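You operate a simulated robot arm through the tools that you are given. There is no shell and no other tool. Be economical: measure what you need, move in short steps, check, and stop when the job is done.

You run a simulated robot arm. Do the job below in one go: nothing can be reset, and whatever is moved stays where it is left.

## Task
Zero the count and run the board past the eye sensor.
Fine: lay it flat, word side up, on the stopped inlet belt between the black guide and the gate; press RUN, and press STOP when the screen counts 1.

The check looks at the end state, three seconds after you hand in, the way a careful person would. Anything else that was tipped, shoved, dropped, spilled or broken makes it a failure.

## Robot
A 7-joint arm with a two-finger parallel gripper, fixed in place. Base frame: the origin is at the foot of the arm, x ahead of it, y to its left, z up. Units: m, degrees, N and s.
Its first joint turns from -149.0 to 149.0 degrees. Payload 3.5 kg.
Tool frame: the origin (TCP) lies between the finger pads and is the grasp point; the fingertips stand 0.023 m ahead of it; z points along the fingers, y is the line along which they close. Largest opening 0.094 m; finger width 0.038, thickness 0.01; the body of the gripper, 0.054 by 0.096 m, starts 0.039 m behind the TCP.
Orientation is told as [roll, pitch, yaw] about the base's x, y, z axes, in that order, counted from this pose: with the fingers straight down and closing along the base's y, the tool's x points along the base's -x, its y along +y and its z along -z.

## Interface
- The arm moves only by the tool move_arm. Its argument "series" is a list of rows, each a list of 3 entries, a list of its own where there are three numbers: the turn, a rotation vector about the base's x, y, z in degrees, then the shift along the base's x, y, z in mm, then the gripper command, from -1 (fully open) to 1 (shut), values between in proportion. In form: [[[rx, ry, rz], [dx, dy, dz], claw], ...]. A call has 1 to 20 rows; each row is the pose to reach, as a shift and turn from the pose commanded when the call began. Each row takes 0.2 s and may step no farther than 0.05 m and 8.6 degrees from the row before; otherwise, or with a gripper value out of range, the whole call is refused. A pose out of reach is approached as far as the arm can. The call stops where the force on the tool passes 70 N (or 10 N more than at its start, if that is more) or the arm is blocked; 0.2 s more then pass. Each finger travels about 0.153 m/s and halts on what it meets, pressing with about 34 N; the grip force reading is that of the motor and also rises with nothing between the fingers. The clock runs only during rows and for 0.2 s after the last one: add rows that repeat a pose to give the fingers time. The reply holds the time, the measured pose of the TCP, the force on the tool along the base axes, the opening and the grip force, in the units named above and with some noise, with the torque about the TCP (base axes, N m) and any sound that the robot's microphone picked up.
- Cameras (640 x 400 px; columns grow to the right, rows downward): "scene" is fixed at [0.4014, -0.5004, 1.4122]; the picture's right is [0.92, -0.39, 0.00], its down [-0.12, -0.29, -0.95] and it looks along [0.37, 0.88, -0.31] (base axes); focal length 340 px, centre (320, 200). "wrist" rides on the gripper at [0.087, 0.016, -0.074] in the tool frame; the picture's right is [-0.18, 0.98, 0.00], its down [-0.58, -0.11, -0.81] and it looks along [-0.79, -0.15, 0.59] (tool axes); focal length 243 px, centre (320, 200). There is no depth. A picture from a camera that has moved, and an enlarged one, comes with that camera's place and axes in the base frame and with its lens.
- get_image(camera): a new picture of that camera. It takes no simulated time.
- inspect(camera, box): a new picture of the part [left, top, right, bottom] of that camera's present view, enlarged. It takes no simulated time.
- sign_off(): hands the job in; it is judged then, once.

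Work in short steps. Places have to be worked out from the pictures, the camera data and where the tool is seen: move nearer, look again, correct. Check each grasp and each placing, and mend what went wrong. You have 120 turns and 76 pictures in all, those below and enlarged ones among them. Open the gripper and draw the arm clear of the work before you hand the job in, unless the task says otherwise; then end with one line.

The tools are called after ">>>" as a command line: name --argument value ..., lists and objects as JSON in quotes. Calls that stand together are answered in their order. move_arm: Moves the arm, as the interface text tells. Its arguments: {"type":"object","properties":{"series":{"type":"array","items":{"type":"array"}}},"required":["series"]} The other tools are called the same way: get_image (camera) takes a picture; inspect (camera, box) takes an enlarged picture of a part of a camera's view; sign_off () hands the job in.

At the start:

```text
time: 0.0
tool_pos: [0.23, 0.7591, 1.1309]
tcp_rot: [0.1, 0.0, 0.0]
ft_force: [0.7, 0.6, -0.3]
torque: [0.0, 0.0, -0.04]
width: 0.0942
finger_force: 0.1
```

scene: 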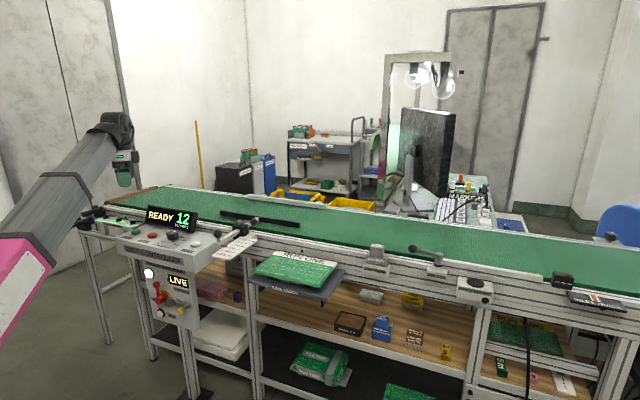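
wrist: 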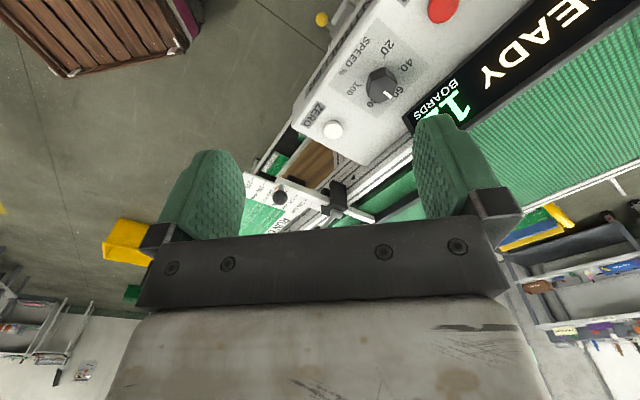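

I'll enlarge the scene to read the panel, the tray with the board, and the belt.

>>> inspect --camera "scene" --box '[70, 180, 270, 320]'

>>> inspect --camera "scene" --box '[220, 200, 380, 310]'

>>> inspect --camera "scene" --box '[360, 220, 640, 400]'

```text
2.86 times, centred on (170, 250) of scene
camera zoom: at [0.4014, -0.5004, 1.4122], right [0.92, -0.39, 0.0], down [-0.12, -0.29, -0.95], along [0.37, 0.88, -0.31], focal length 970 px, centre (749, 57)
```

zoom: 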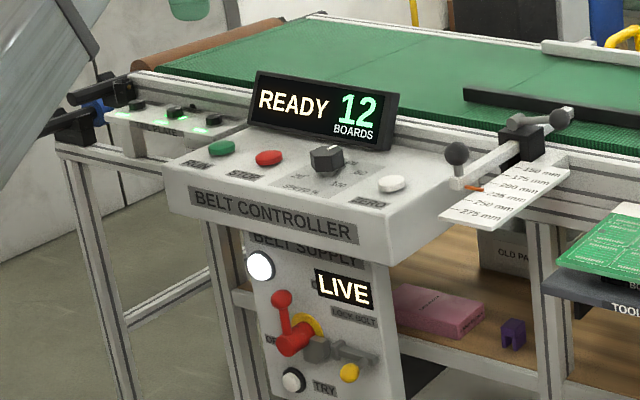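

```text
3.64 times, centred on (300, 255) of scene
camera zoom: at [0.4014, -0.5004, 1.4122], right [0.92, -0.39, 0.0], down [-0.12, -0.29, -0.95], along [0.37, 0.88, -0.31], focal length 1235 px, centre (393, 0)
```

zoom: 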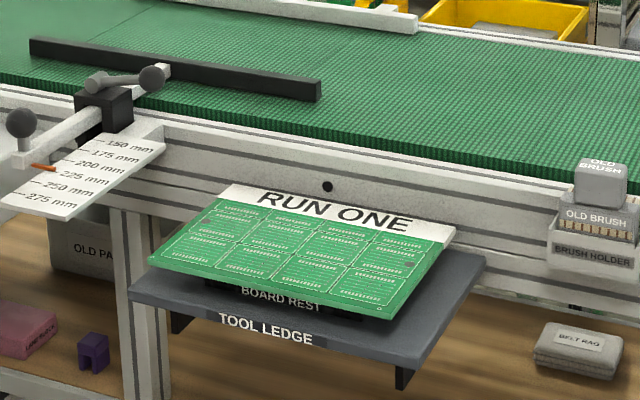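

```text
2.22 times, centred on (500, 310) of scene
camera zoom: at [0.4014, -0.5004, 1.4122], right [0.92, -0.39, 0.0], down [-0.12, -0.29, -0.95], along [0.37, 0.88, -0.31], focal length 755 px, centre (-80, -44)
```

zoom: 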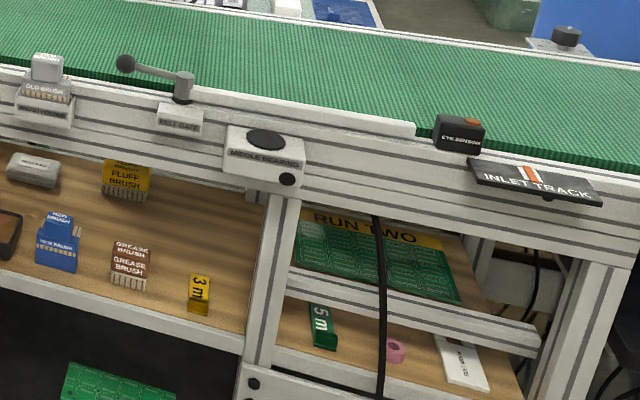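

I read READY / 12 boards, with the board RUN ONE on the ledge rest; next I look closely at the gate, the guide clamp, the panel buttons and the sensor.

>>> inspect --camera "scene" --box '[396, 230, 476, 280]'

>>> inspect --camera "scene" --box '[115, 200, 215, 262]'

>>> inspect --camera "scene" --box '[530, 260, 640, 328]'

>>> inspect --camera "scene" --box '[205, 200, 305, 262]'

```text
8.00 times, centred on (436, 255) of scene
camera zoom: at [0.4014, -0.5004, 1.4122], right [0.92, -0.39, 0.0], down [-0.12, -0.29, -0.95], along [0.37, 0.88, -0.31], focal length 2717 px, centre (-608, -240)
```

zoom: 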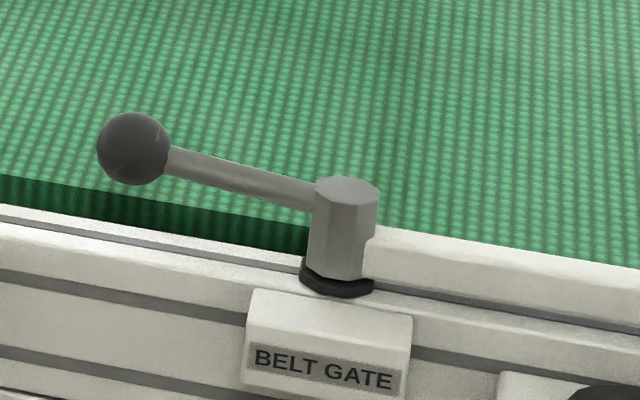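

```text
6.40 times, centred on (165, 231) of scene
camera zoom: at [0.4014, -0.5004, 1.4122], right [0.92, -0.39, 0.0], down [-0.12, -0.29, -0.95], along [0.37, 0.88, -0.31], focal length 2174 px, centre (1312, 2)
```

zoom: 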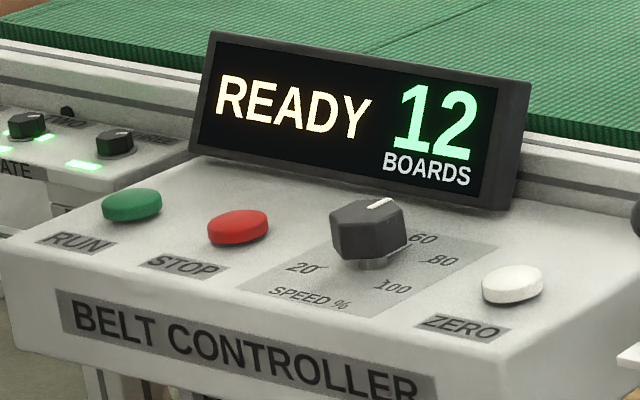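

```text
5.82 times, centred on (585, 294) of scene
camera zoom: at [0.4014, -0.5004, 1.4122], right [0.92, -0.39, 0.0], down [-0.12, -0.29, -0.95], along [0.37, 0.88, -0.31], focal length 1976 px, centre (-1222, -347)
```

zoom: 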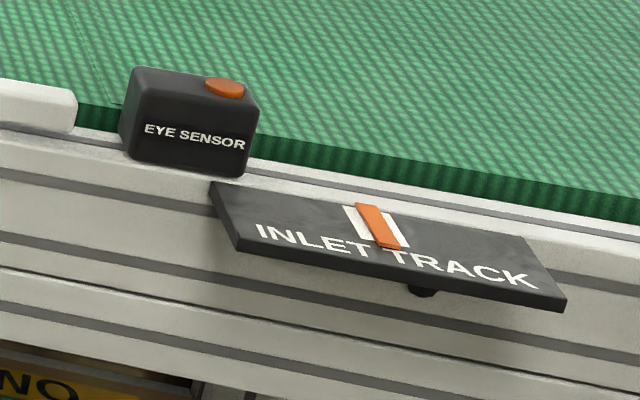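

```text
6.40 times, centred on (255, 231) of scene
camera zoom: at [0.4014, -0.5004, 1.4122], right [0.92, -0.39, 0.0], down [-0.12, -0.29, -0.95], along [0.37, 0.88, -0.31], focal length 2174 px, centre (736, 2)
```

zoom: 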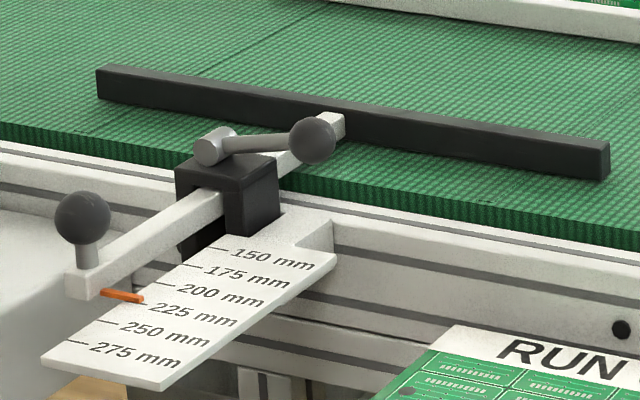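

The belt seems to run about 45° to the base axes, and the gate is already swung open along the edge. I move to a central place and yaw 45° so the wrist camera looks across the belt.

>>> move_arm --series '[[[0, 0, 5], [19, -34, 7], -1], [[0, 0, 10], [38, -68, 14], -1], [[0, 0, 15], [57, -102, 21], -1], [[0, 0, 20], [76, -136, 28], -1], [[0, 0, 25], [95, -170, 35], -1], [[0, 0, 30], [114, -204, 42], -1], [[0, 0, 35], [133, -238, 49], -1], [[0, 0, 40], [152, -272, 56], -1], [[0, 0, 45], [171, -306, 63], -1], [[0, 0, 45], [190, -340, 70], -1]]'

>>> get_image --camera "wrist"

>>> get_image --camera "scene"

```text
time: 1.7
tool_pos: [0.3821, 0.5427, 1.1295]
tcp_rot: [1.7, -3.8, 33.7]
ft_force: [-11.8, 16.5, -4.6]
torque: [-1.23, -1.31, -2.11]
width: 0.0939
finger_force: 0.0
out of reach, approached as far as the arm can: row 1, 2, 3, 4, 5, 6, 7, 8
stopped in row 8: the force on the tool passed its limit at 109 N (the readings are from after the stop); the commanded pose is now the measured one
```

```text
66 pictures are left
camera wrist: at [0.2987, 0.5037, 1.1991], right [-0.39, 0.92, 0.04], down [0.51, 0.18, 0.84], along [0.76, 0.35, -0.54], focal length 243 px, centre (320, 200)
```

wrist: 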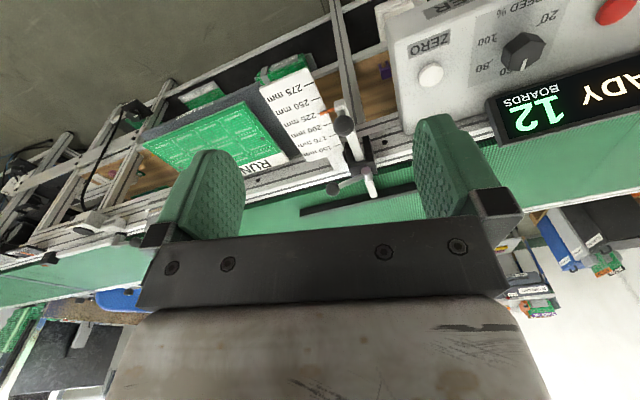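

```text
65 pictures are left
```

scene: 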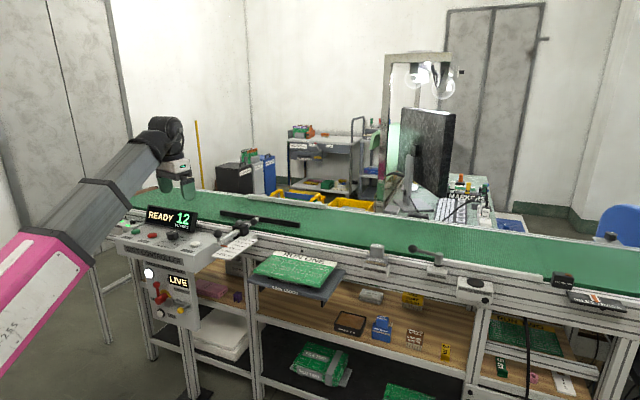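

The arm ran to its upper reach limit, so I will stay lower. I estimate ZERO at about (0.42, 0.76, 0.85); I level the tool, yaw to 45°, close the fingers and hover above it.

>>> move_arm --series '[[[0, 0, 0], [0, 0, -40], 1], [[-1, 0.6, 3], [5, 30, -60], 1], [[-2, 1.2, 6], [12, 60, -80], 1], [[-3, 1.9, 9], [20, 95, -100], 1], [[-3.5, 2.2, 11.3], [28, 130, -110], 1], [[-3.5, 2.2, 11.3], [34, 165, -115], 1], [[-3.5, 2.2, 11.3], [38, 195, -120], 1], [[-3.5, 2.2, 11.3], [38, 210, -125], 1]]'

>>> get_image --camera "wrist"

```text
time: 3.5
tool_pos: [0.421, 0.7513, 1.0028]
tcp_rot: [0.2, 0.2, 45.3]
ft_force: [0.5, -0.5, 0.0]
torque: [0.02, 0.06, 0.0]
width: 0.0
finger_force: 33.8
```

```text
64 pictures are left
camera wrist: at [0.3489, 0.7022, 1.0794], right [-0.57, 0.82, 0.0], down [0.49, 0.34, 0.8], along [0.66, 0.46, -0.59], focal length 243 px, centre (320, 200)
```

wrist: 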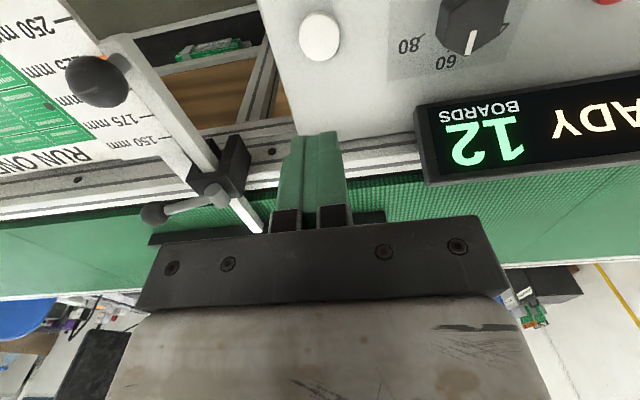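

ZERO shows straight below the tool (about 0.417, 0.751, z ≈ 0.846). I descend to just above it, then press in small steps.

>>> move_arm --series '[[[0, 0, 0], [-3, 0, -40], 1], [[0, 0, 0], [-3, 0, -80], 1], [[0, 0, 0], [-3, 0, -110], 1], [[0, 0, 0], [-3, 0, -122], 1]]'

>>> get_image --camera "wrist"

>>> inspect --camera "scene" --box '[115, 180, 235, 262]'

```text
time: 4.5
tool_pos: [0.4169, 0.7513, 0.8819]
tcp_rot: [0.3, 0.1, 45.3]
ft_force: [0.0, -0.4, 1.2]
torque: [0.01, -0.03, 0.03]
width: 0.0001
finger_force: 34.1
heard: click
```

```text
63 pictures are left
camera wrist: at [0.3456, 0.7024, 0.9572], right [-0.57, 0.82, 0.0], down [0.49, 0.34, 0.8], along [0.66, 0.46, -0.59], focal length 243 px, centre (320, 200)
```

wrist: 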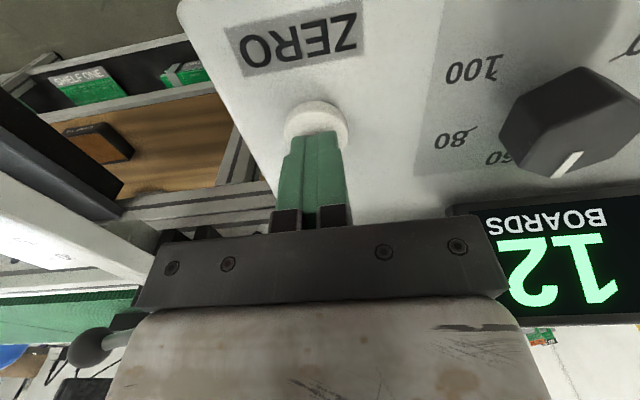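

```text
4.88 times, centred on (175, 221) of scene
camera zoom: at [0.4014, -0.5004, 1.4122], right [0.92, -0.39, 0.0], down [-0.12, -0.29, -0.95], along [0.37, 0.88, -0.31], focal length 1657 px, centre (1027, 98)
```

zoom: 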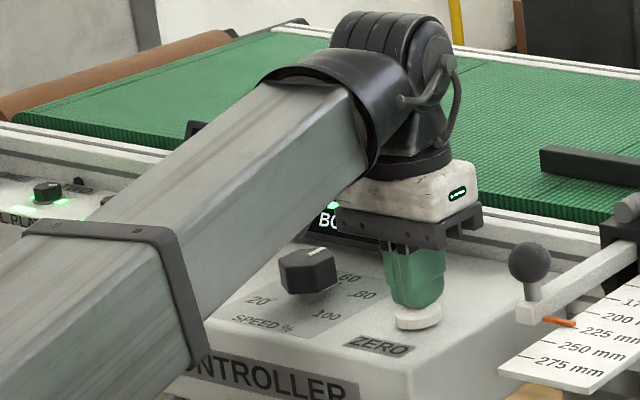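

A click was heard at contact (tip z ≈ 0.859), but the screen still reads 12. I press a few mm more and then look.

>>> move_arm --series '[[[0, 0, 0], [0, 0, -3], 1], [[0, 0, 0], [0, 0, -5], 1], [[0, 0, 0], [0, 0, -5], 1]]'

>>> get_image --camera "wrist"

```text
time: 5.3
tool_pos: [0.4191, 0.7516, 0.8773]
tcp_rot: [0.2, 0.1, 45.4]
ft_force: [0.3, 2.0, 13.5]
torque: [0.05, 0.05, 0.0]
width: 0.0
finger_force: 33.5
```

```text
61 pictures are left
camera wrist: at [0.3456, 0.7024, 0.9526], right [-0.57, 0.82, 0.0], down [0.49, 0.34, 0.8], along [0.66, 0.46, -0.59], focal length 243 px, centre (320, 200)
```

wrist: 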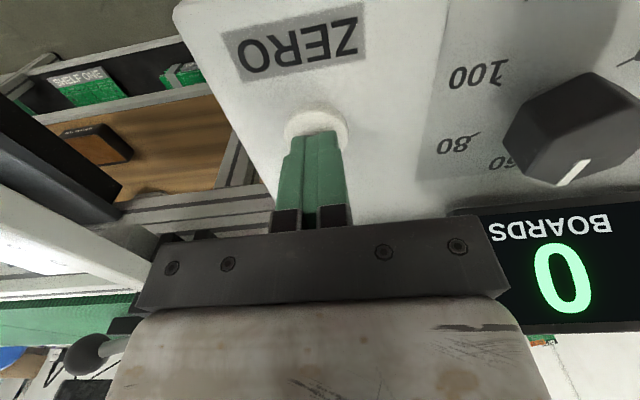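

The count now reads 0. I raise and go to view the board on its ledge.

>>> move_arm --series '[[[0, 0, 0], [0, 0, 40], 1], [[0, 0, 0], [0, 0, 85], 1], [[0, 0, 0], [0, 0, 125], 1], [[0, 0, 0], [10, -45, 135], 0.5], [[0, 0, 0], [25, -90, 140], 0], [[0, 0, 0], [45, -135, 145], -0.5], [[0, 0, 0], [65, -180, 145], -1], [[0, 0, 0], [85, -225, 145], -1], [[0, 0, 0], [105, -270, 145], -1], [[0, 0, 0], [115, -310, 145], -1]]'

>>> get_image --camera "wrist"

```text
time: 7.5
tool_pos: [0.5326, 0.4427, 1.0222]
tcp_rot: [0.2, -0.1, 45.1]
ft_force: [3.3, 32.3, -36.8]
torque: [-1.36, -2.94, -2.61]
width: 0.0941
finger_force: 0.1
```

```text
60 pictures are left
camera wrist: at [0.461, 0.3933, 1.0961], right [-0.57, 0.82, 0.0], down [0.49, 0.33, 0.81], along [0.66, 0.46, -0.59], focal length 243 px, centre (320, 200)
```

wrist: 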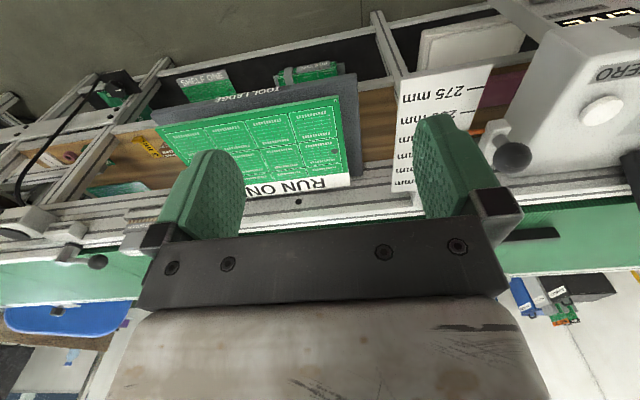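

There's an unexplained force of about 50 N in open air; I check the scene.

>>> get_image --camera "scene"

>>> move_arm --series '[[[0, 0, 0], [0, 0, 0], -1]]'

```text
59 pictures are left
```

scene: 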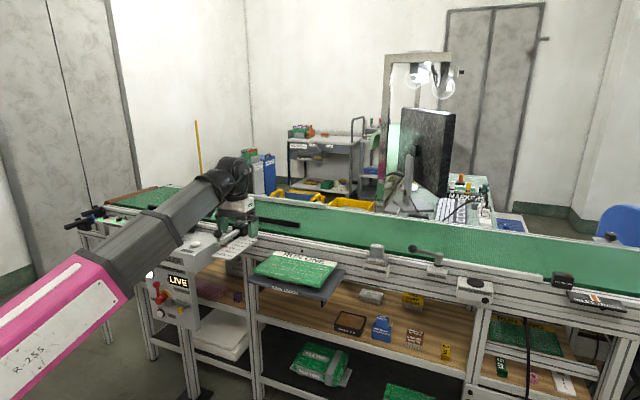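

```text
time: 7.9
tool_pos: [0.5342, 0.4427, 1.0223]
tcp_rot: [0.3, -0.1, 45.1]
ft_force: [5.1, 26.7, -44.7]
torque: [-0.46, -3.52, -2.14]
width: 0.0938
finger_force: 0.1
```

The gripper is likely touching the forearm in this folded pose; a lower, farther pose relieves it. First I measure the board in an enlarged wrist view.

>>> inspect --camera "wrist" --box '[140, 60, 380, 210]'

>>> inspect --camera "scene" --box '[245, 240, 355, 308]'

```text
2.67 times, centred on (260, 135) of wrist
camera zoom: at [0.4614, 0.3931, 1.0963], right [-0.57, 0.82, 0.0], down [0.49, 0.33, 0.81], along [0.66, 0.46, -0.59], focal length 647 px, centre (480, 373)
```

zoom: 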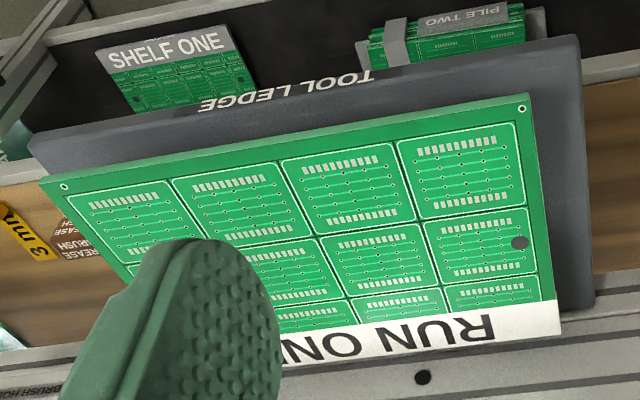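

```text
5.82 times, centred on (300, 274) of scene
camera zoom: at [0.4014, -0.5004, 1.4122], right [0.92, -0.39, 0.0], down [-0.12, -0.29, -0.95], along [0.37, 0.88, -0.31], focal length 1976 px, centre (436, -230)
```

zoom: 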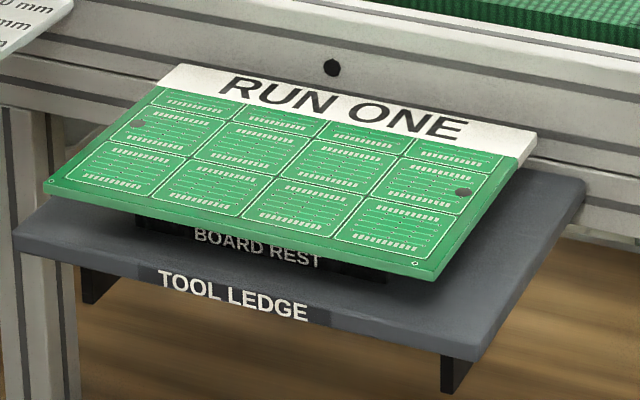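

Board's near edge runs roughly (0.585,0.51)→(0.755,0.335) at z≈0.83, about 0.245×0.17 m, raised ~3 cm over the ledge. I will grip its near edge with a horizontal tool; first I yaw to -45° while moving to an unfolded pose.

>>> move_arm --series '[[[0, 0, -5], [10, 20, 0], -1], [[0, 0, -13], [20, 40, 0], -1], [[0, 0, -21], [30, 60, 0], -1], [[0, 0, -29], [35, 75, 0], -1], [[0, 0, -37], [40, 80, 0], -0.7], [[0, 0, -45], [40, 80, 0], -0.3], [[0, 0, -53], [40, 80, 0], 0], [[0, 0, -61], [40, 80, 0], 0.36], [[0, 0, -69], [40, 80, 0], 0.36], [[0, 0, -77], [40, 80, 0], 0.36], [[0, 0, -85], [40, 80, 0], 0.36], [[0, 0, -90], [40, 80, 0], 0.36]]'

```text
time: 10.5
tool_pos: [0.5729, 0.5208, 1.0238]
tcp_rot: [0.3, 0.1, -44.9]
ft_force: [-0.2, -1.0, 0.3]
torque: [0.01, -0.01, 0.02]
width: 0.0303
finger_force: 0.1
```

Force is back to zero. Now I pitch the tool up to horizontal, pointing across at the board, while backing off to in front of its near edge.

>>> move_arm --series '[[[5.8, -5.8, 0], [3, -14, 0], 0.36], [[11.6, -11.6, 0], [6, -28, -5], 0.36], [[17.4, -17.4, 0], [9, -42, -10], 0.36], [[23.2, -23.2, 0], [12, -56, -15], 0.36], [[29, -29, 0], [15, -70, -20], 0.36], [[34.8, -34.8, 0], [18, -84, -25], 0.36], [[40.6, -40.6, 0], [21, -98, -30], 0.36], [[46.4, -46.4, 0], [25, -112, -40], 0.36], [[52.2, -52.2, 0], [29, -126, -50], 0.36], [[58, -58, 0], [33, -140, -60], 0.36], [[63.6, -63.6, 0], [37, -155, -70], 0.36]]'

>>> get_image --camera "wrist"

>>> get_image --camera "scene"

```text
time: 12.9
tool_pos: [0.6095, 0.3653, 0.9522]
tcp_rot: [90.3, -0.4, -44.9]
ft_force: [-0.4, -0.6, -0.9]
torque: [-0.01, -0.04, 0.03]
width: 0.0301
finger_force: 0.1
```

```text
56 pictures are left
camera wrist: at [0.4954, 0.3756, 0.968], right [0.12, -0.13, 0.98], down [-0.16, -0.98, -0.11], along [0.98, -0.14, -0.14], focal length 243 px, centre (320, 200)
```

wrist: 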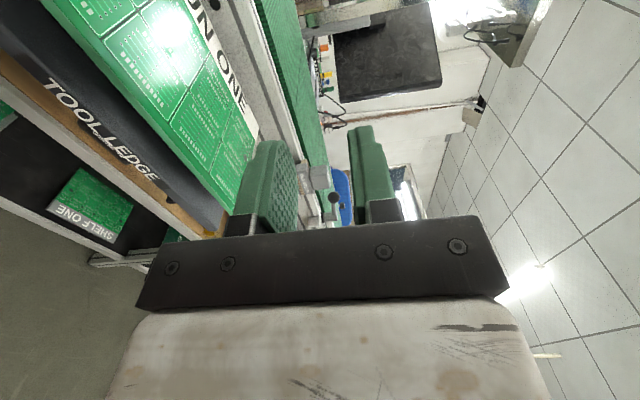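

```text
55 pictures are left
```

scene: 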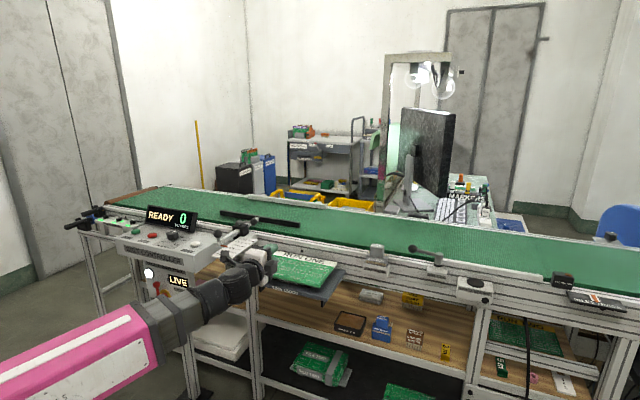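

The horizontal pose works. I lower to z≈0.86, still in front of the board, to judge its height against the fingers.

>>> move_arm --series '[[[0, 0, 0], [0, 0, -40], 0.36], [[0, 0, 0], [0, 0, -80], 0.36], [[0, 0, 0], [0, 0, -107], 0.36]]'

>>> get_image --camera "wrist"

>>> inspect --camera "scene" --box '[215, 230, 355, 318]'

```text
time: 13.7
tool_pos: [0.61, 0.3653, 0.8453]
tcp_rot: [90.3, -0.3, -44.8]
ft_force: [-0.6, -0.8, 0.4]
torque: [-0.03, -0.02, -0.01]
width: 0.0301
finger_force: 0.1
```

```text
54 pictures are left
camera wrist: at [0.4954, 0.375, 0.8607], right [0.12, -0.13, 0.98], down [-0.16, -0.98, -0.11], along [0.98, -0.14, -0.14], focal length 243 px, centre (320, 200)
```

wrist: 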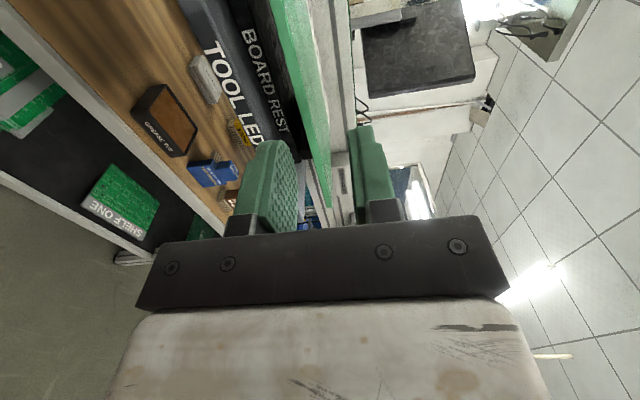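

```text
4.55 times, centred on (285, 274) of scene
camera zoom: at [0.4014, -0.5004, 1.4122], right [0.92, -0.39, 0.0], down [-0.12, -0.29, -0.95], along [0.37, 0.88, -0.31], focal length 1544 px, centre (479, -136)
```

zoom: 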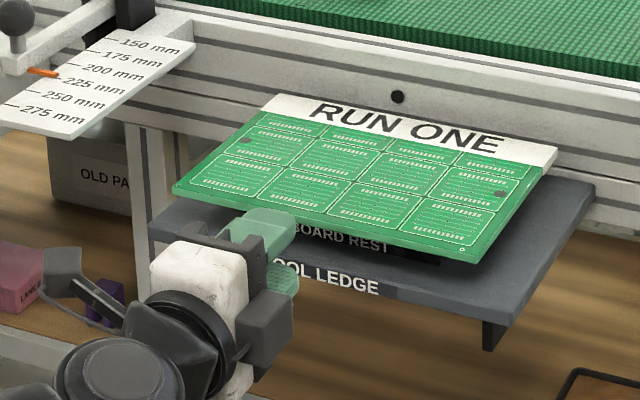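

The board's edge lies about 12 mm below the TCP (z≈0.833). I enlarge to read the clearance under it.

>>> inspect --camera "wrist" --box '[180, 0, 420, 240]'

```text
1.67 times, centred on (300, 120) of wrist
camera zoom: at [0.4954, 0.375, 0.8607], right [0.12, -0.13, 0.98], down [-0.16, -0.98, -0.11], along [0.98, -0.14, -0.14], focal length 404 px, centre (353, 333)
```

zoom: 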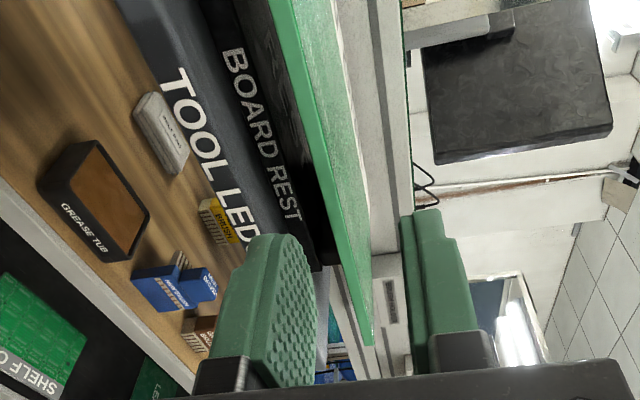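

Under-board clearance is about 28 mm. I narrow the opening to ~22 mm, lower 12 mm and advance part-way, then check alignment.

>>> move_arm --series '[[[0, 0, 0], [0, 0, -12], 0.53], [[0, 0, 0], [0, 0, -12], 0.53], [[0, 0, 0], [18, 18, -12], 0.53], [[0, 0, 0], [30, 30, -12], 0.53]]'

>>> inspect --camera "wrist" --box '[200, 40, 440, 240]'

>>> inspect --camera "scene" --box '[245, 245, 325, 300]'

```text
time: 14.7
tool_pos: [0.6389, 0.3971, 0.8346]
tcp_rot: [90.3, -0.2, -44.8]
ft_force: [0.2, 0.1, 0.3]
torque: [0.01, 0.02, 0.0]
width: 0.022
finger_force: 0.1
```

```text
2.00 times, centred on (320, 140) of wrist
camera zoom: at [0.5258, 0.4055, 0.8497], right [0.12, -0.13, 0.98], down [-0.16, -0.98, -0.11], along [0.98, -0.14, -0.14], focal length 485 px, centre (320, 320)
```

zoom: 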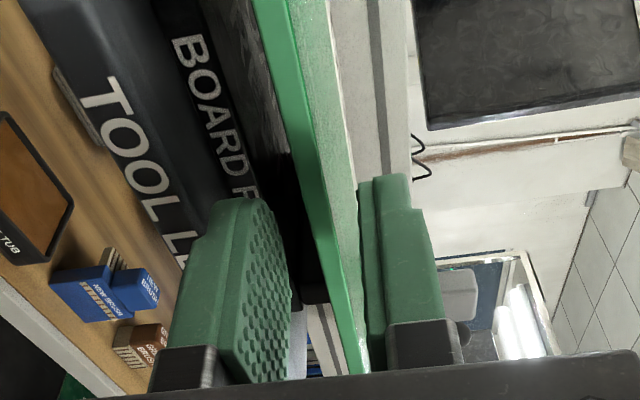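

```text
7.27 times, centred on (285, 272) of scene
camera zoom: at [0.4014, -0.5004, 1.4122], right [0.92, -0.39, 0.0], down [-0.12, -0.29, -0.95], along [0.37, 0.88, -0.31], focal length 2470 px, centre (574, -327)
```

zoom: 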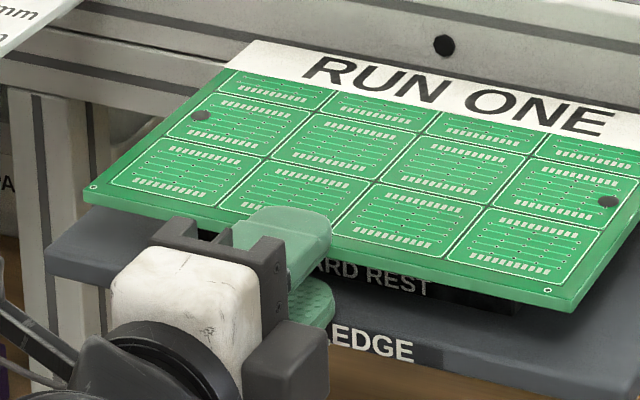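

The board lies midway between the fingers. I advance 40 mm so the pads overlap the edge.

>>> move_arm --series '[[[0, 0, 0], [10, 10, -1], 0.53], [[0, 0, 0], [20, 20, -1], 0.53], [[0, 0, 0], [28, 28, -1], 0.53]]'

>>> inspect --camera "wrist" --box '[200, 40, 440, 240]'

>>> inspect --camera "scene" --box '[245, 245, 325, 300]'

```text
time: 15.5
tool_pos: [0.6685, 0.4253, 0.8332]
tcp_rot: [90.1, -0.3, -44.8]
ft_force: [0.4, -0.9, 0.6]
torque: [-0.02, 0.01, 0.0]
width: 0.0218
finger_force: 0.0
```

```text
2.00 times, centred on (320, 140) of wrist
camera zoom: at [0.5538, 0.4331, 0.8488], right [0.12, -0.13, 0.98], down [-0.15, -0.98, -0.11], along [0.98, -0.14, -0.14], focal length 485 px, centre (320, 320)
```

zoom: 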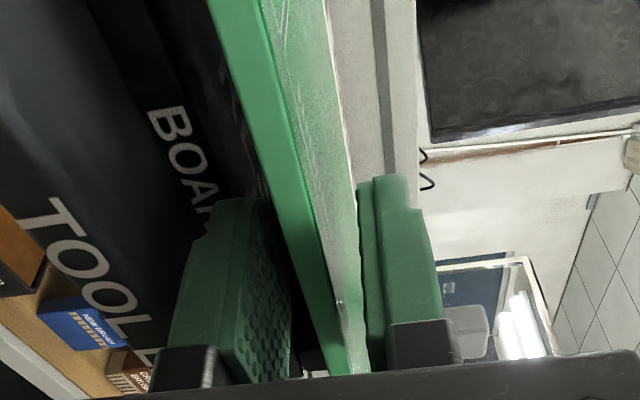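

```text
7.27 times, centred on (285, 272) of scene
camera zoom: at [0.4014, -0.5004, 1.4122], right [0.92, -0.39, 0.0], down [-0.12, -0.29, -0.95], along [0.37, 0.88, -0.31], focal length 2470 px, centre (574, -327)
```

zoom: 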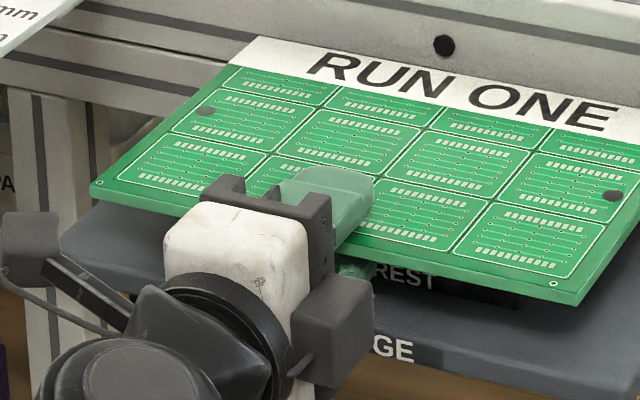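

The board shifted about 3 mm inward, so the fingers are well on it. I close here gently and check.

>>> move_arm --series '[[[0, 0, 0], [0, 0, 0], 0.7], [[0, 0, 0], [0, 0, 0], 0.85], [[0, 0, 0], [0, 0, 0], 1], [[0, 0, 0], [0, 0, 0], 1]]'

>>> inspect --camera "wrist" --box '[200, 40, 440, 240]'

```text
time: 16.5
tool_pos: [0.6686, 0.4247, 0.8336]
tcp_rot: [90.2, -0.2, -44.8]
ft_force: [1.1, 0.9, 8.3]
torque: [0.47, 0.3, -0.09]
width: 0.0065
finger_force: 34.1
```

```text
2.00 times, centred on (320, 140) of wrist
camera zoom: at [0.5536, 0.433, 0.8491], right [0.13, -0.13, 0.98], down [-0.15, -0.98, -0.11], along [0.98, -0.14, -0.14], focal length 485 px, centre (320, 320)
```

zoom: 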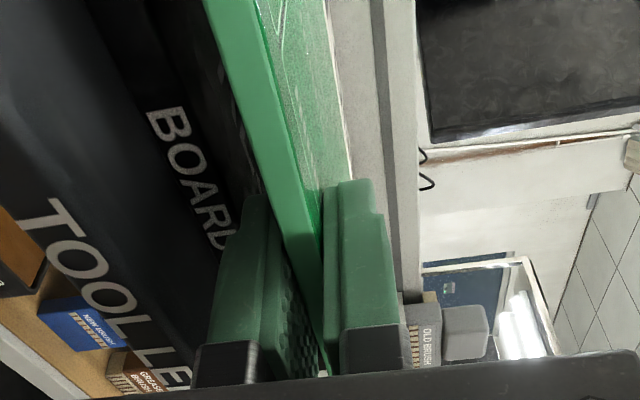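

Gripped at 6.5 mm. I lift straight a little, back away from the rail while rising to z≈0.99, then look.

>>> move_arm --series '[[[0, 0, 0], [0, 0, 8], 1], [[0, 0, 0], [-4, -4, 20], 1], [[0, 0, 0], [-14, -14, 38], 1], [[0, 0, 0], [-21, -21, 65], 1], [[0, 0, 0], [-21, -21, 95], 1], [[0, 0, 0], [-21, -21, 125], 1], [[0, 0, 0], [-21, -21, 155], 1], [[0, 0, 0], [-21, -21, 155], 1]]'

>>> get_image --camera "scene"

>>> get_image --camera "wrist"

```text
time: 18.3
tool_pos: [0.6467, 0.4029, 0.9873]
tcp_rot: [90.2, -0.4, -44.8]
ft_force: [-0.1, -0.5, -1.4]
torque: [-0.09, 0.12, 0.02]
width: 0.0068
finger_force: 34.0
```

```text
46 pictures are left
```

scene: 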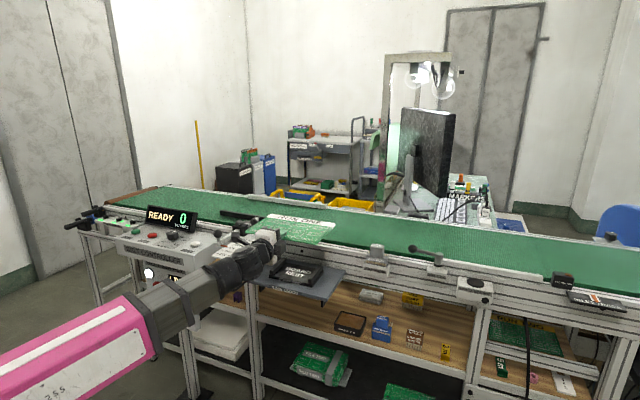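

```text
45 pictures are left
camera wrist: at [0.5326, 0.4122, 1.0033], right [0.13, -0.13, 0.98], down [-0.15, -0.98, -0.11], along [0.98, -0.14, -0.14], focal length 243 px, centre (320, 200)
```

wrist: 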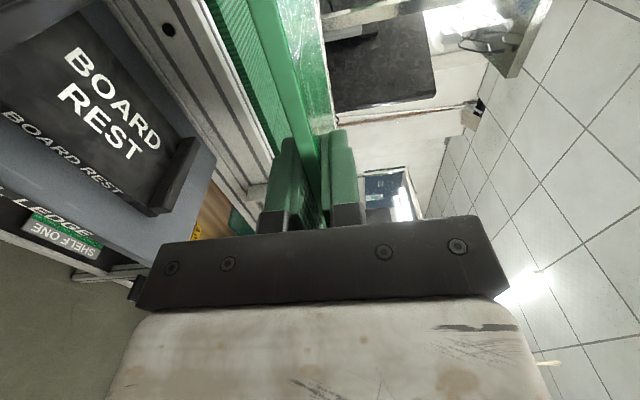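

The board is held level. I need the belt's edge height and place, so I enlarge both views.

>>> inspect --camera "wrist" --box '[130, 0, 350, 200]'

>>> inspect --camera "scene" --box '[300, 215, 450, 295]'

```text
2.00 times, centred on (240, 100) of wrist
camera zoom: at [0.5326, 0.4122, 1.0033], right [0.13, -0.13, 0.98], down [-0.15, -0.98, -0.11], along [0.98, -0.14, -0.14], focal length 485 px, centre (480, 400)
```

zoom: 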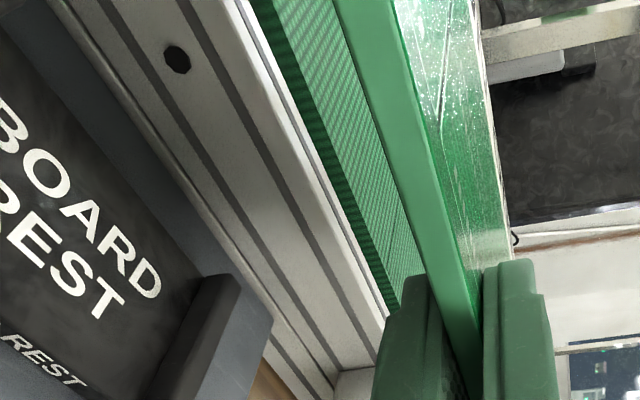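

```text
4.27 times, centred on (375, 255) of scene
camera zoom: at [0.4014, -0.5004, 1.4122], right [0.92, -0.39, 0.0], down [-0.12, -0.29, -0.95], along [0.37, 0.88, -0.31], focal length 1449 px, centre (85, -35)
```

zoom: 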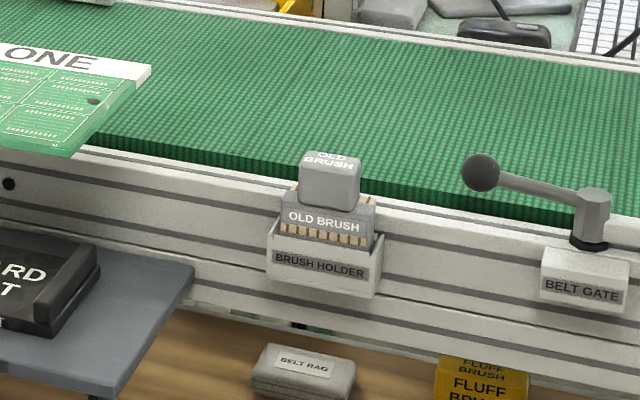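

I estimate belt top z≈0.88, near edge v≈1.0 (v = across-belt distance), guide's end at u≈0.10, brush holder at u≈0.39 and up. I carry the board level to above the belt at u≈0.265, then tilt it nose-down 15° so the gripper body clears the rail.

>>> move_arm --series '[[[0, 0, 0], [35, -10, 0], 1], [[0, 0, 0], [70, -10, 0], 1], [[0, 0, 0], [105, 5, 0], 1], [[0, 0, 0], [140, 30, 0], 1], [[0, 0, 0], [175, 55, 0], 1], [[0, 0, 0], [210, 85, 0], 1], [[0, 0, 0], [245, 115, 0], 1], [[0, 0, 0], [265, 135, 0], 1], [[0, 0, 0], [276, 145, 0], 1], [[-5.3, 5.3, 0], [276, 145, 0], 1], [[-10.6, 10.6, 0], [276, 145, 0], 1]]'

>>> get_image --camera "scene"

>>> get_image --camera "wrist"

```text
time: 20.7
tool_pos: [0.9228, 0.5487, 0.9881]
tcp_rot: [75.0, -0.2, -44.8]
ft_force: [-1.0, 0.1, -1.5]
torque: [-0.13, 0.1, 0.0]
width: 0.0066
finger_force: 33.4
```

```text
42 pictures are left
```

scene: 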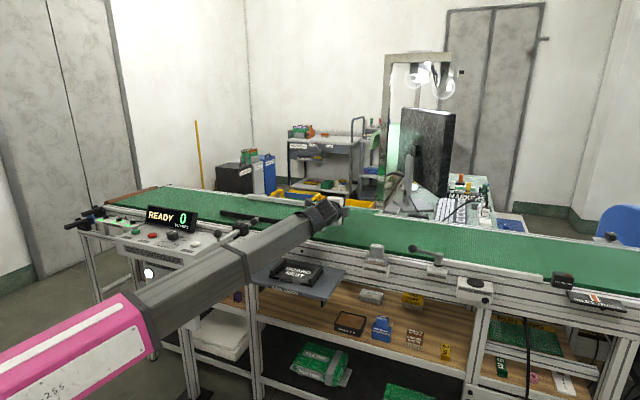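

```text
41 pictures are left
camera wrist: at [0.8132, 0.5616, 1.0224], right [0.31, 0.05, 0.95], down [-0.16, -0.98, 0.1], along [0.94, -0.18, -0.29], focal length 243 px, centre (320, 200)
```

wrist: 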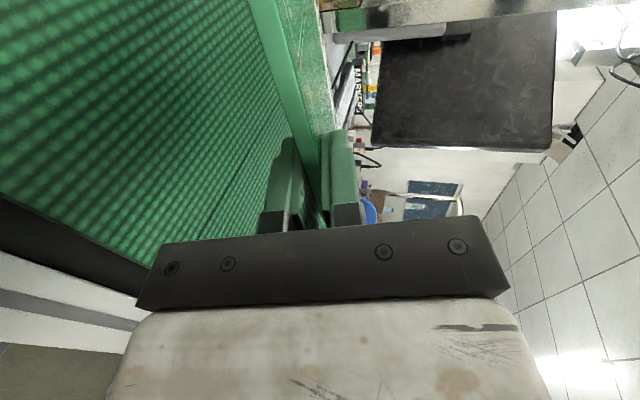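

Belt edge confirmed at v≈0.99, and the board is over it. I lower gradually towards far-edge contact (expected TCP z≈0.925).

>>> move_arm --series '[[[0, 0, 0], [0, 0, -20], 1], [[0, 0, 0], [0, 0, -40], 1], [[0, 0, 0], [0, 0, -50], 1]]'

>>> get_image --camera "wrist"

```text
time: 21.5
tool_pos: [0.9224, 0.5483, 0.9367]
tcp_rot: [75.2, -0.2, -44.7]
ft_force: [-0.9, 0.4, -1.9]
torque: [-0.14, 0.11, -0.01]
width: 0.0065
finger_force: 34.0
```

```text
40 pictures are left
camera wrist: at [0.8136, 0.5619, 0.9723], right [0.3, 0.05, 0.95], down [-0.16, -0.98, 0.1], along [0.94, -0.18, -0.29], focal length 243 px, centre (320, 200)
```

wrist: 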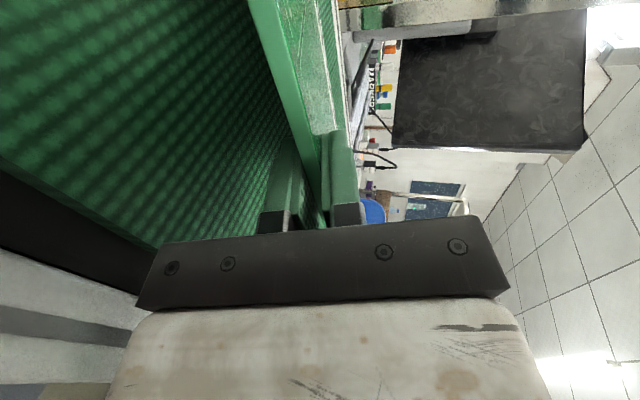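

Parallax gives belt z≈0.885. I continue down in fine steps.

>>> move_arm --series '[[[0, 0, 0], [0, 0, -4], 1], [[0, 0, 0], [0, 0, -8], 1], [[0, 0, 0], [0, 0, -8], 1]]'

```text
time: 22.3
tool_pos: [0.9228, 0.5484, 0.9294]
tcp_rot: [75.2, -0.2, -44.7]
ft_force: [-1.1, -0.6, -2.2]
torque: [-0.07, 0.06, -0.02]
width: 0.0066
finger_force: 33.6
```

>>> move_arm --series '[[[0, 0, 0], [0, 0, -3], 1], [[0, 0, 0], [0, 0, -6], 1], [[0, 0, 0], [0, 0, -6], 1]]'

>>> inspect --camera "wrist" --box '[120, 0, 360, 240]'

```text
time: 23.1
tool_pos: [0.9218, 0.5488, 0.9236]
tcp_rot: [75.1, -0.2, -44.8]
ft_force: [-0.3, -0.6, -1.5]
torque: [-0.03, 0.12, 0.05]
width: 0.0068
finger_force: 34.1
```

```text
1.67 times, centred on (240, 120) of wrist
camera zoom: at [0.8132, 0.5619, 0.9577], right [0.31, 0.05, 0.95], down [-0.16, -0.98, 0.1], along [0.94, -0.18, -0.29], focal length 404 px, centre (453, 333)
```

zoom: 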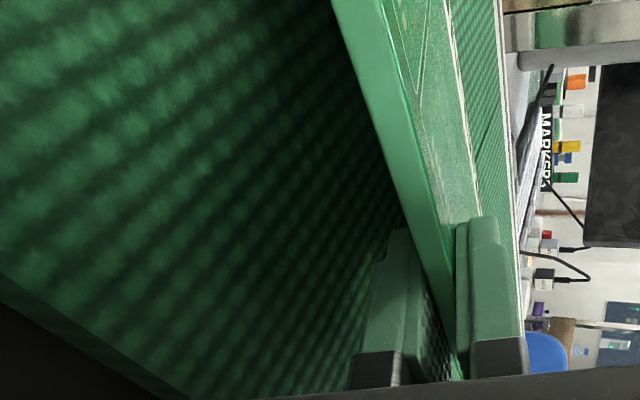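

No contact yet; I continue down a little more.

>>> move_arm --series '[[[0, 0, 0], [0, 0, -3], 1], [[0, 0, 0], [0, 0, -6], 1], [[0, 0, 0], [0, 0, -6], 1]]'

```text
time: 23.9
tool_pos: [0.9228, 0.5483, 0.9183]
tcp_rot: [75.3, -0.2, -44.8]
ft_force: [-5.4, -7.7, 8.1]
torque: [1.05, -0.36, 0.3]
width: 0.007
finger_force: 34.0
```

Far edge has touched the belt (8 N up, ~1 Nm). I relieve 2 mm, then open slowly to 36 mm so the near edge settles onto the lower finger.

>>> move_arm --series '[[[0, 0, 0], [0, 0, 1.5], 0.9], [[0, 0, 0], [0, 0, 1.5], 0.8], [[0, 0, 0], [0, 0, 1.5], 0.65], [[0, 0, 0], [0, 0, 1.5], 0.5], [[0, 0, 0], [0, 0, 1.5], 0.35], [[0, 0, 0], [0, 0, 1.5], 0.24], [[0, 0, 0], [0, 0, 1.5], 0.24]]'

>>> get_image --camera "wrist"

```text
time: 25.5
tool_pos: [0.9215, 0.5474, 0.9188]
tcp_rot: [75.2, -0.2, -44.7]
ft_force: [-0.2, -0.4, -1.5]
torque: [0.01, -0.01, 0.02]
width: 0.0359
finger_force: 0.9
```

```text
38 pictures are left
camera wrist: at [0.8131, 0.5622, 0.9536], right [0.31, 0.05, 0.95], down [-0.16, -0.98, 0.1], along [0.94, -0.18, -0.29], focal length 243 px, centre (320, 200)
```

wrist: 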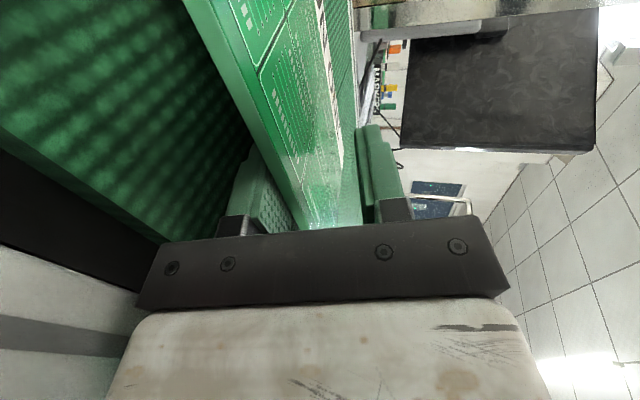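

The near edge rests on the lower finger. I lower 5 mm and slide the fingers out backwards.

>>> move_arm --series '[[[0, 0, 0], [0, 0, -5], 0.24], [[0, 0, 0], [-5, -5, -5], 0.24], [[0, 0, 0], [-10, -10, -5], 0.24], [[0, 0, 0], [-16, -16, -5], 0.24], [[0, 0, 0], [-22, -22, -4], 0.24], [[0, 0, 0], [-30, -30, -2], 0.24], [[0, 0, 0], [-40, -40, 5], 0.24]]'

>>> get_image --camera "wrist"

```text
time: 27.1
tool_pos: [0.8814, 0.5072, 0.9246]
tcp_rot: [75.2, -0.2, -44.7]
ft_force: [-0.4, -0.1, -0.4]
torque: [0.02, 0.02, -0.01]
width: 0.0359
finger_force: 0.1
```

```text
37 pictures are left
camera wrist: at [0.7732, 0.5216, 0.9586], right [0.3, 0.05, 0.95], down [-0.16, -0.98, 0.1], along [0.94, -0.18, -0.29], focal length 243 px, centre (320, 200)
```

wrist: 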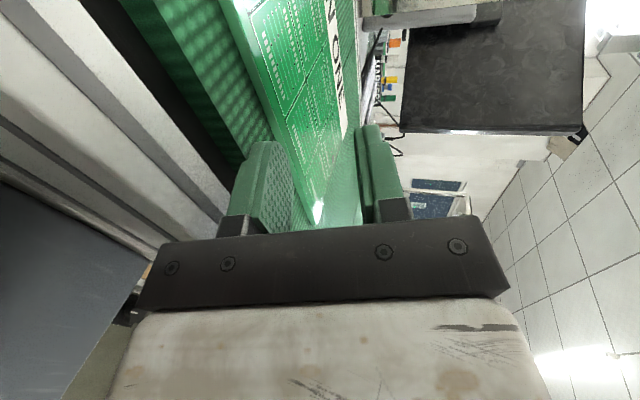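

The board lies on the belt. I retract clear and check it from the scene camera.

>>> move_arm --series '[[[0, 0, 0], [-25, -25, 15], 0.24], [[0, 0, 0], [-55, -55, 35], 0.24], [[0, 0, 0], [-85, -85, 60], 0.24], [[0, 0, 0], [-115, -90, 75], 0.5], [[0, 0, 0], [-150, -90, 75], 0.8], [[0, 0, 0], [-190, -80, 75], 1], [[0, 0, 0], [-230, -60, 75], 1], [[0, 0, 0], [-270, -40, 75], 1]]'

>>> inspect --camera "scene" --box '[200, 180, 480, 340]'

```text
time: 28.9
tool_pos: [0.6134, 0.4689, 0.9992]
tcp_rot: [75.2, -0.1, -44.8]
ft_force: [0.3, -0.9, -0.5]
torque: [0.01, -0.06, -0.01]
width: 0.0001
finger_force: 33.9
```

```text
2.29 times, centred on (340, 260) of scene
camera zoom: at [0.4014, -0.5004, 1.4122], right [0.92, -0.39, 0.0], down [-0.12, -0.29, -0.95], along [0.37, 0.88, -0.31], focal length 776 px, centre (274, 63)
```

zoom: 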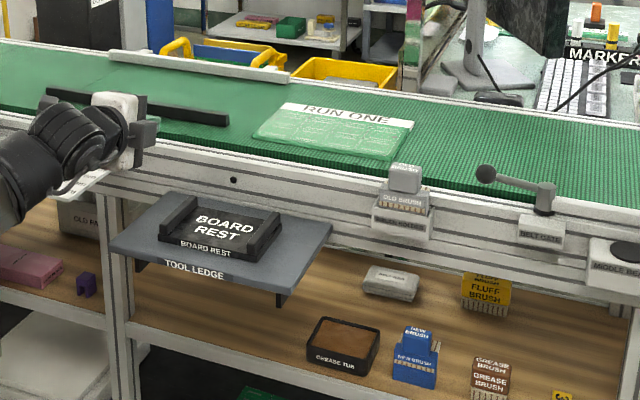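

The board lies flat, words up, between guide and gate, ~4 cm inside the belt edge. Now I turn the tool down while moving towards the panel.

>>> move_arm --series '[[[-5.8, 5.8, 0], [-10, 15, 20], 1], [[-11.6, 11.6, 0], [-20, 35, 25], 1], [[-17.4, 17.4, 0], [-30, 55, 30], 1], [[-23.2, 23.2, 0], [-45, 80, 30], 1], [[-29, 29, 0], [-60, 105, 30], 1], [[-34.8, 34.8, 0], [-80, 130, 30], 1], [[-40.6, 40.6, 0], [-100, 155, 30], 1], [[-46.4, 46.4, 0], [-120, 180, 30], 1], [[-53, 53, 0], [-140, 205, 30], 1]]'

```text
refused: row 9 steps farther than a row can; nothing moved
```

>>> move_arm --series '[[[-5.8, 5.8, 0], [-10, 15, 20], 1], [[-11.7, 11.7, 0], [-20, 35, 25], 1], [[-17.6, 17.6, 0], [-30, 55, 30], 1], [[-23.5, 23.5, 0], [-45, 80, 30], 1], [[-29.4, 29.4, 0], [-60, 105, 30], 1], [[-35.3, 35.3, 0], [-80, 130, 30], 1], [[-41.2, 41.2, 0], [-100, 155, 30], 1], [[-47.1, 47.1, 0], [-120, 180, 30], 1], [[-53, 53, 0], [-140, 205, 30], 1]]'

```text
time: 30.9
tool_pos: [0.4725, 0.6732, 1.0317]
tcp_rot: [0.1, 0.2, -44.9]
ft_force: [-0.3, 0.4, 0.3]
torque: [-0.02, 0.0, -0.01]
width: 0.0001
finger_force: 33.7
```

Now yaw +90° while travelling to hover above STOP, so the wrist camera faces the display.

>>> move_arm --series '[[[0, 0, 8], [-18, 20, 0], 1], [[0, 0, 16], [-36, 40, 0], 1], [[0, 0, 24], [-54, 60, 0], 1], [[0, 0, 32], [-72, 80, 0], 1], [[0, 0, 40], [-90, 100, 0], 1], [[0, 0, 48], [-108, 120, 0], 1], [[0, 0, 56], [-126, 140, 0], 1], [[0, 0, 64], [-144, 160, -5], 1], [[0, 0, 72], [-162, 180, -10], 1], [[0, 0, 80], [-180, 200, -15], 1], [[0, 0, 88], [-195, 215, -20], 1], [[0, 0, 90], [-205, 227, -30], 1]]'

>>> get_image --camera "wrist"

```text
time: 33.5
tool_pos: [0.2675, 0.9007, 0.9998]
tcp_rot: [0.2, 0.2, 45.5]
ft_force: [0.1, -0.8, -0.4]
torque: [0.02, 0.01, 0.01]
width: 0.0
finger_force: 33.9
```

```text
35 pictures are left
camera wrist: at [0.1956, 0.8503, 1.0747], right [-0.57, 0.82, 0.0], down [0.49, 0.34, 0.8], along [0.66, 0.46, -0.6], focal length 243 px, centre (320, 200)
```

wrist: 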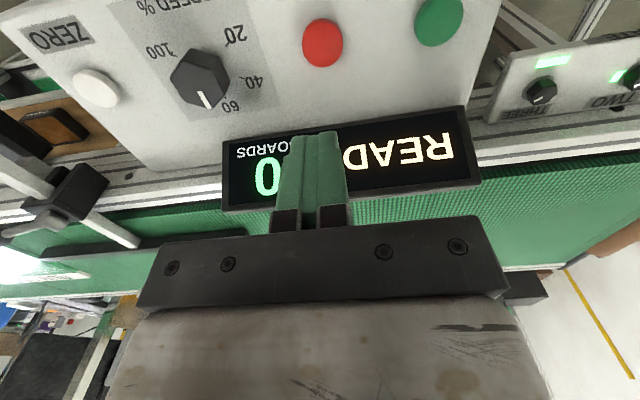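

STOP ≈ (0.262, 0.900) and RUN ≈ (0.201, 0.962). I hover over RUN, slightly inward for reach, at about 2 cm above it.

>>> move_arm --series '[[[0, 0, 0], [-37, 26, 0], 1], [[0, 0, 0], [-75, 52, -20], 1], [[0, 0, 0], [-75, 52, -60], 1], [[0, 0, 0], [-75, 52, -98], 1]]'

>>> get_image --camera "wrist"

```text
refused: row 2 steps farther than a row can; nothing moved
```

```text
34 pictures are left
camera wrist: at [0.1956, 0.8503, 1.0747], right [-0.57, 0.82, 0.0], down [0.49, 0.34, 0.8], along [0.66, 0.46, -0.6], focal length 243 px, centre (320, 200)
```

wrist: 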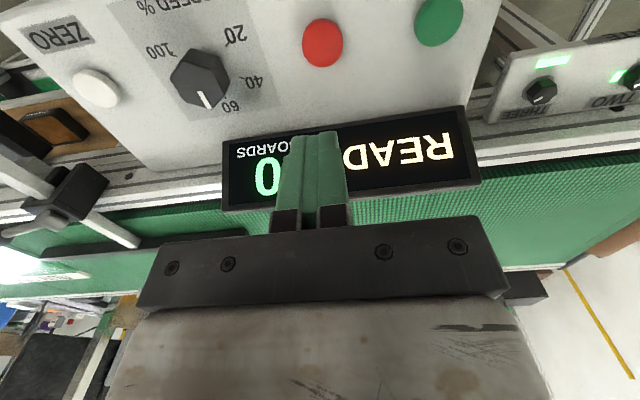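

That call was refused (row 2 was one step too long), so I retry with shorter steps.

>>> move_arm --series '[[[0, 0, 0], [-37, 26, 0], 1], [[0, 0, 0], [-75, 52, 0], 1], [[0, 0, 0], [-75, 52, -40], 1], [[0, 0, 0], [-75, 52, -80], 1], [[0, 0, 0], [-75, 52, -98], 1]]'

>>> get_image --camera "wrist"

```text
time: 34.7
tool_pos: [0.1916, 0.9519, 0.9008]
tcp_rot: [0.3, 0.2, 45.2]
ft_force: [0.3, 0.3, 0.0]
torque: [0.0, 0.02, -0.04]
width: 0.0
finger_force: 33.8
```

```text
33 pictures are left
camera wrist: at [0.1197, 0.9032, 0.9765], right [-0.57, 0.82, 0.0], down [0.49, 0.34, 0.8], along [0.66, 0.46, -0.59], focal length 243 px, centre (320, 200)
```

wrist: 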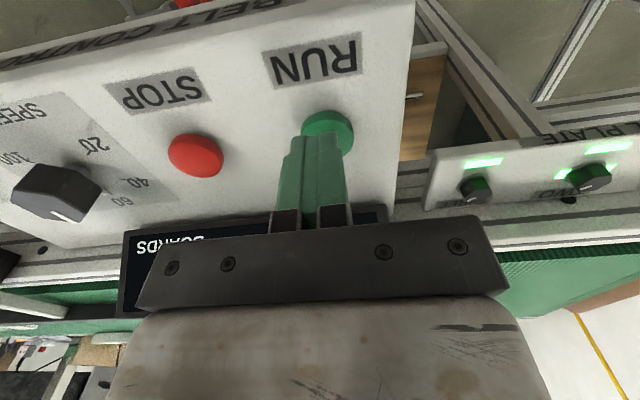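

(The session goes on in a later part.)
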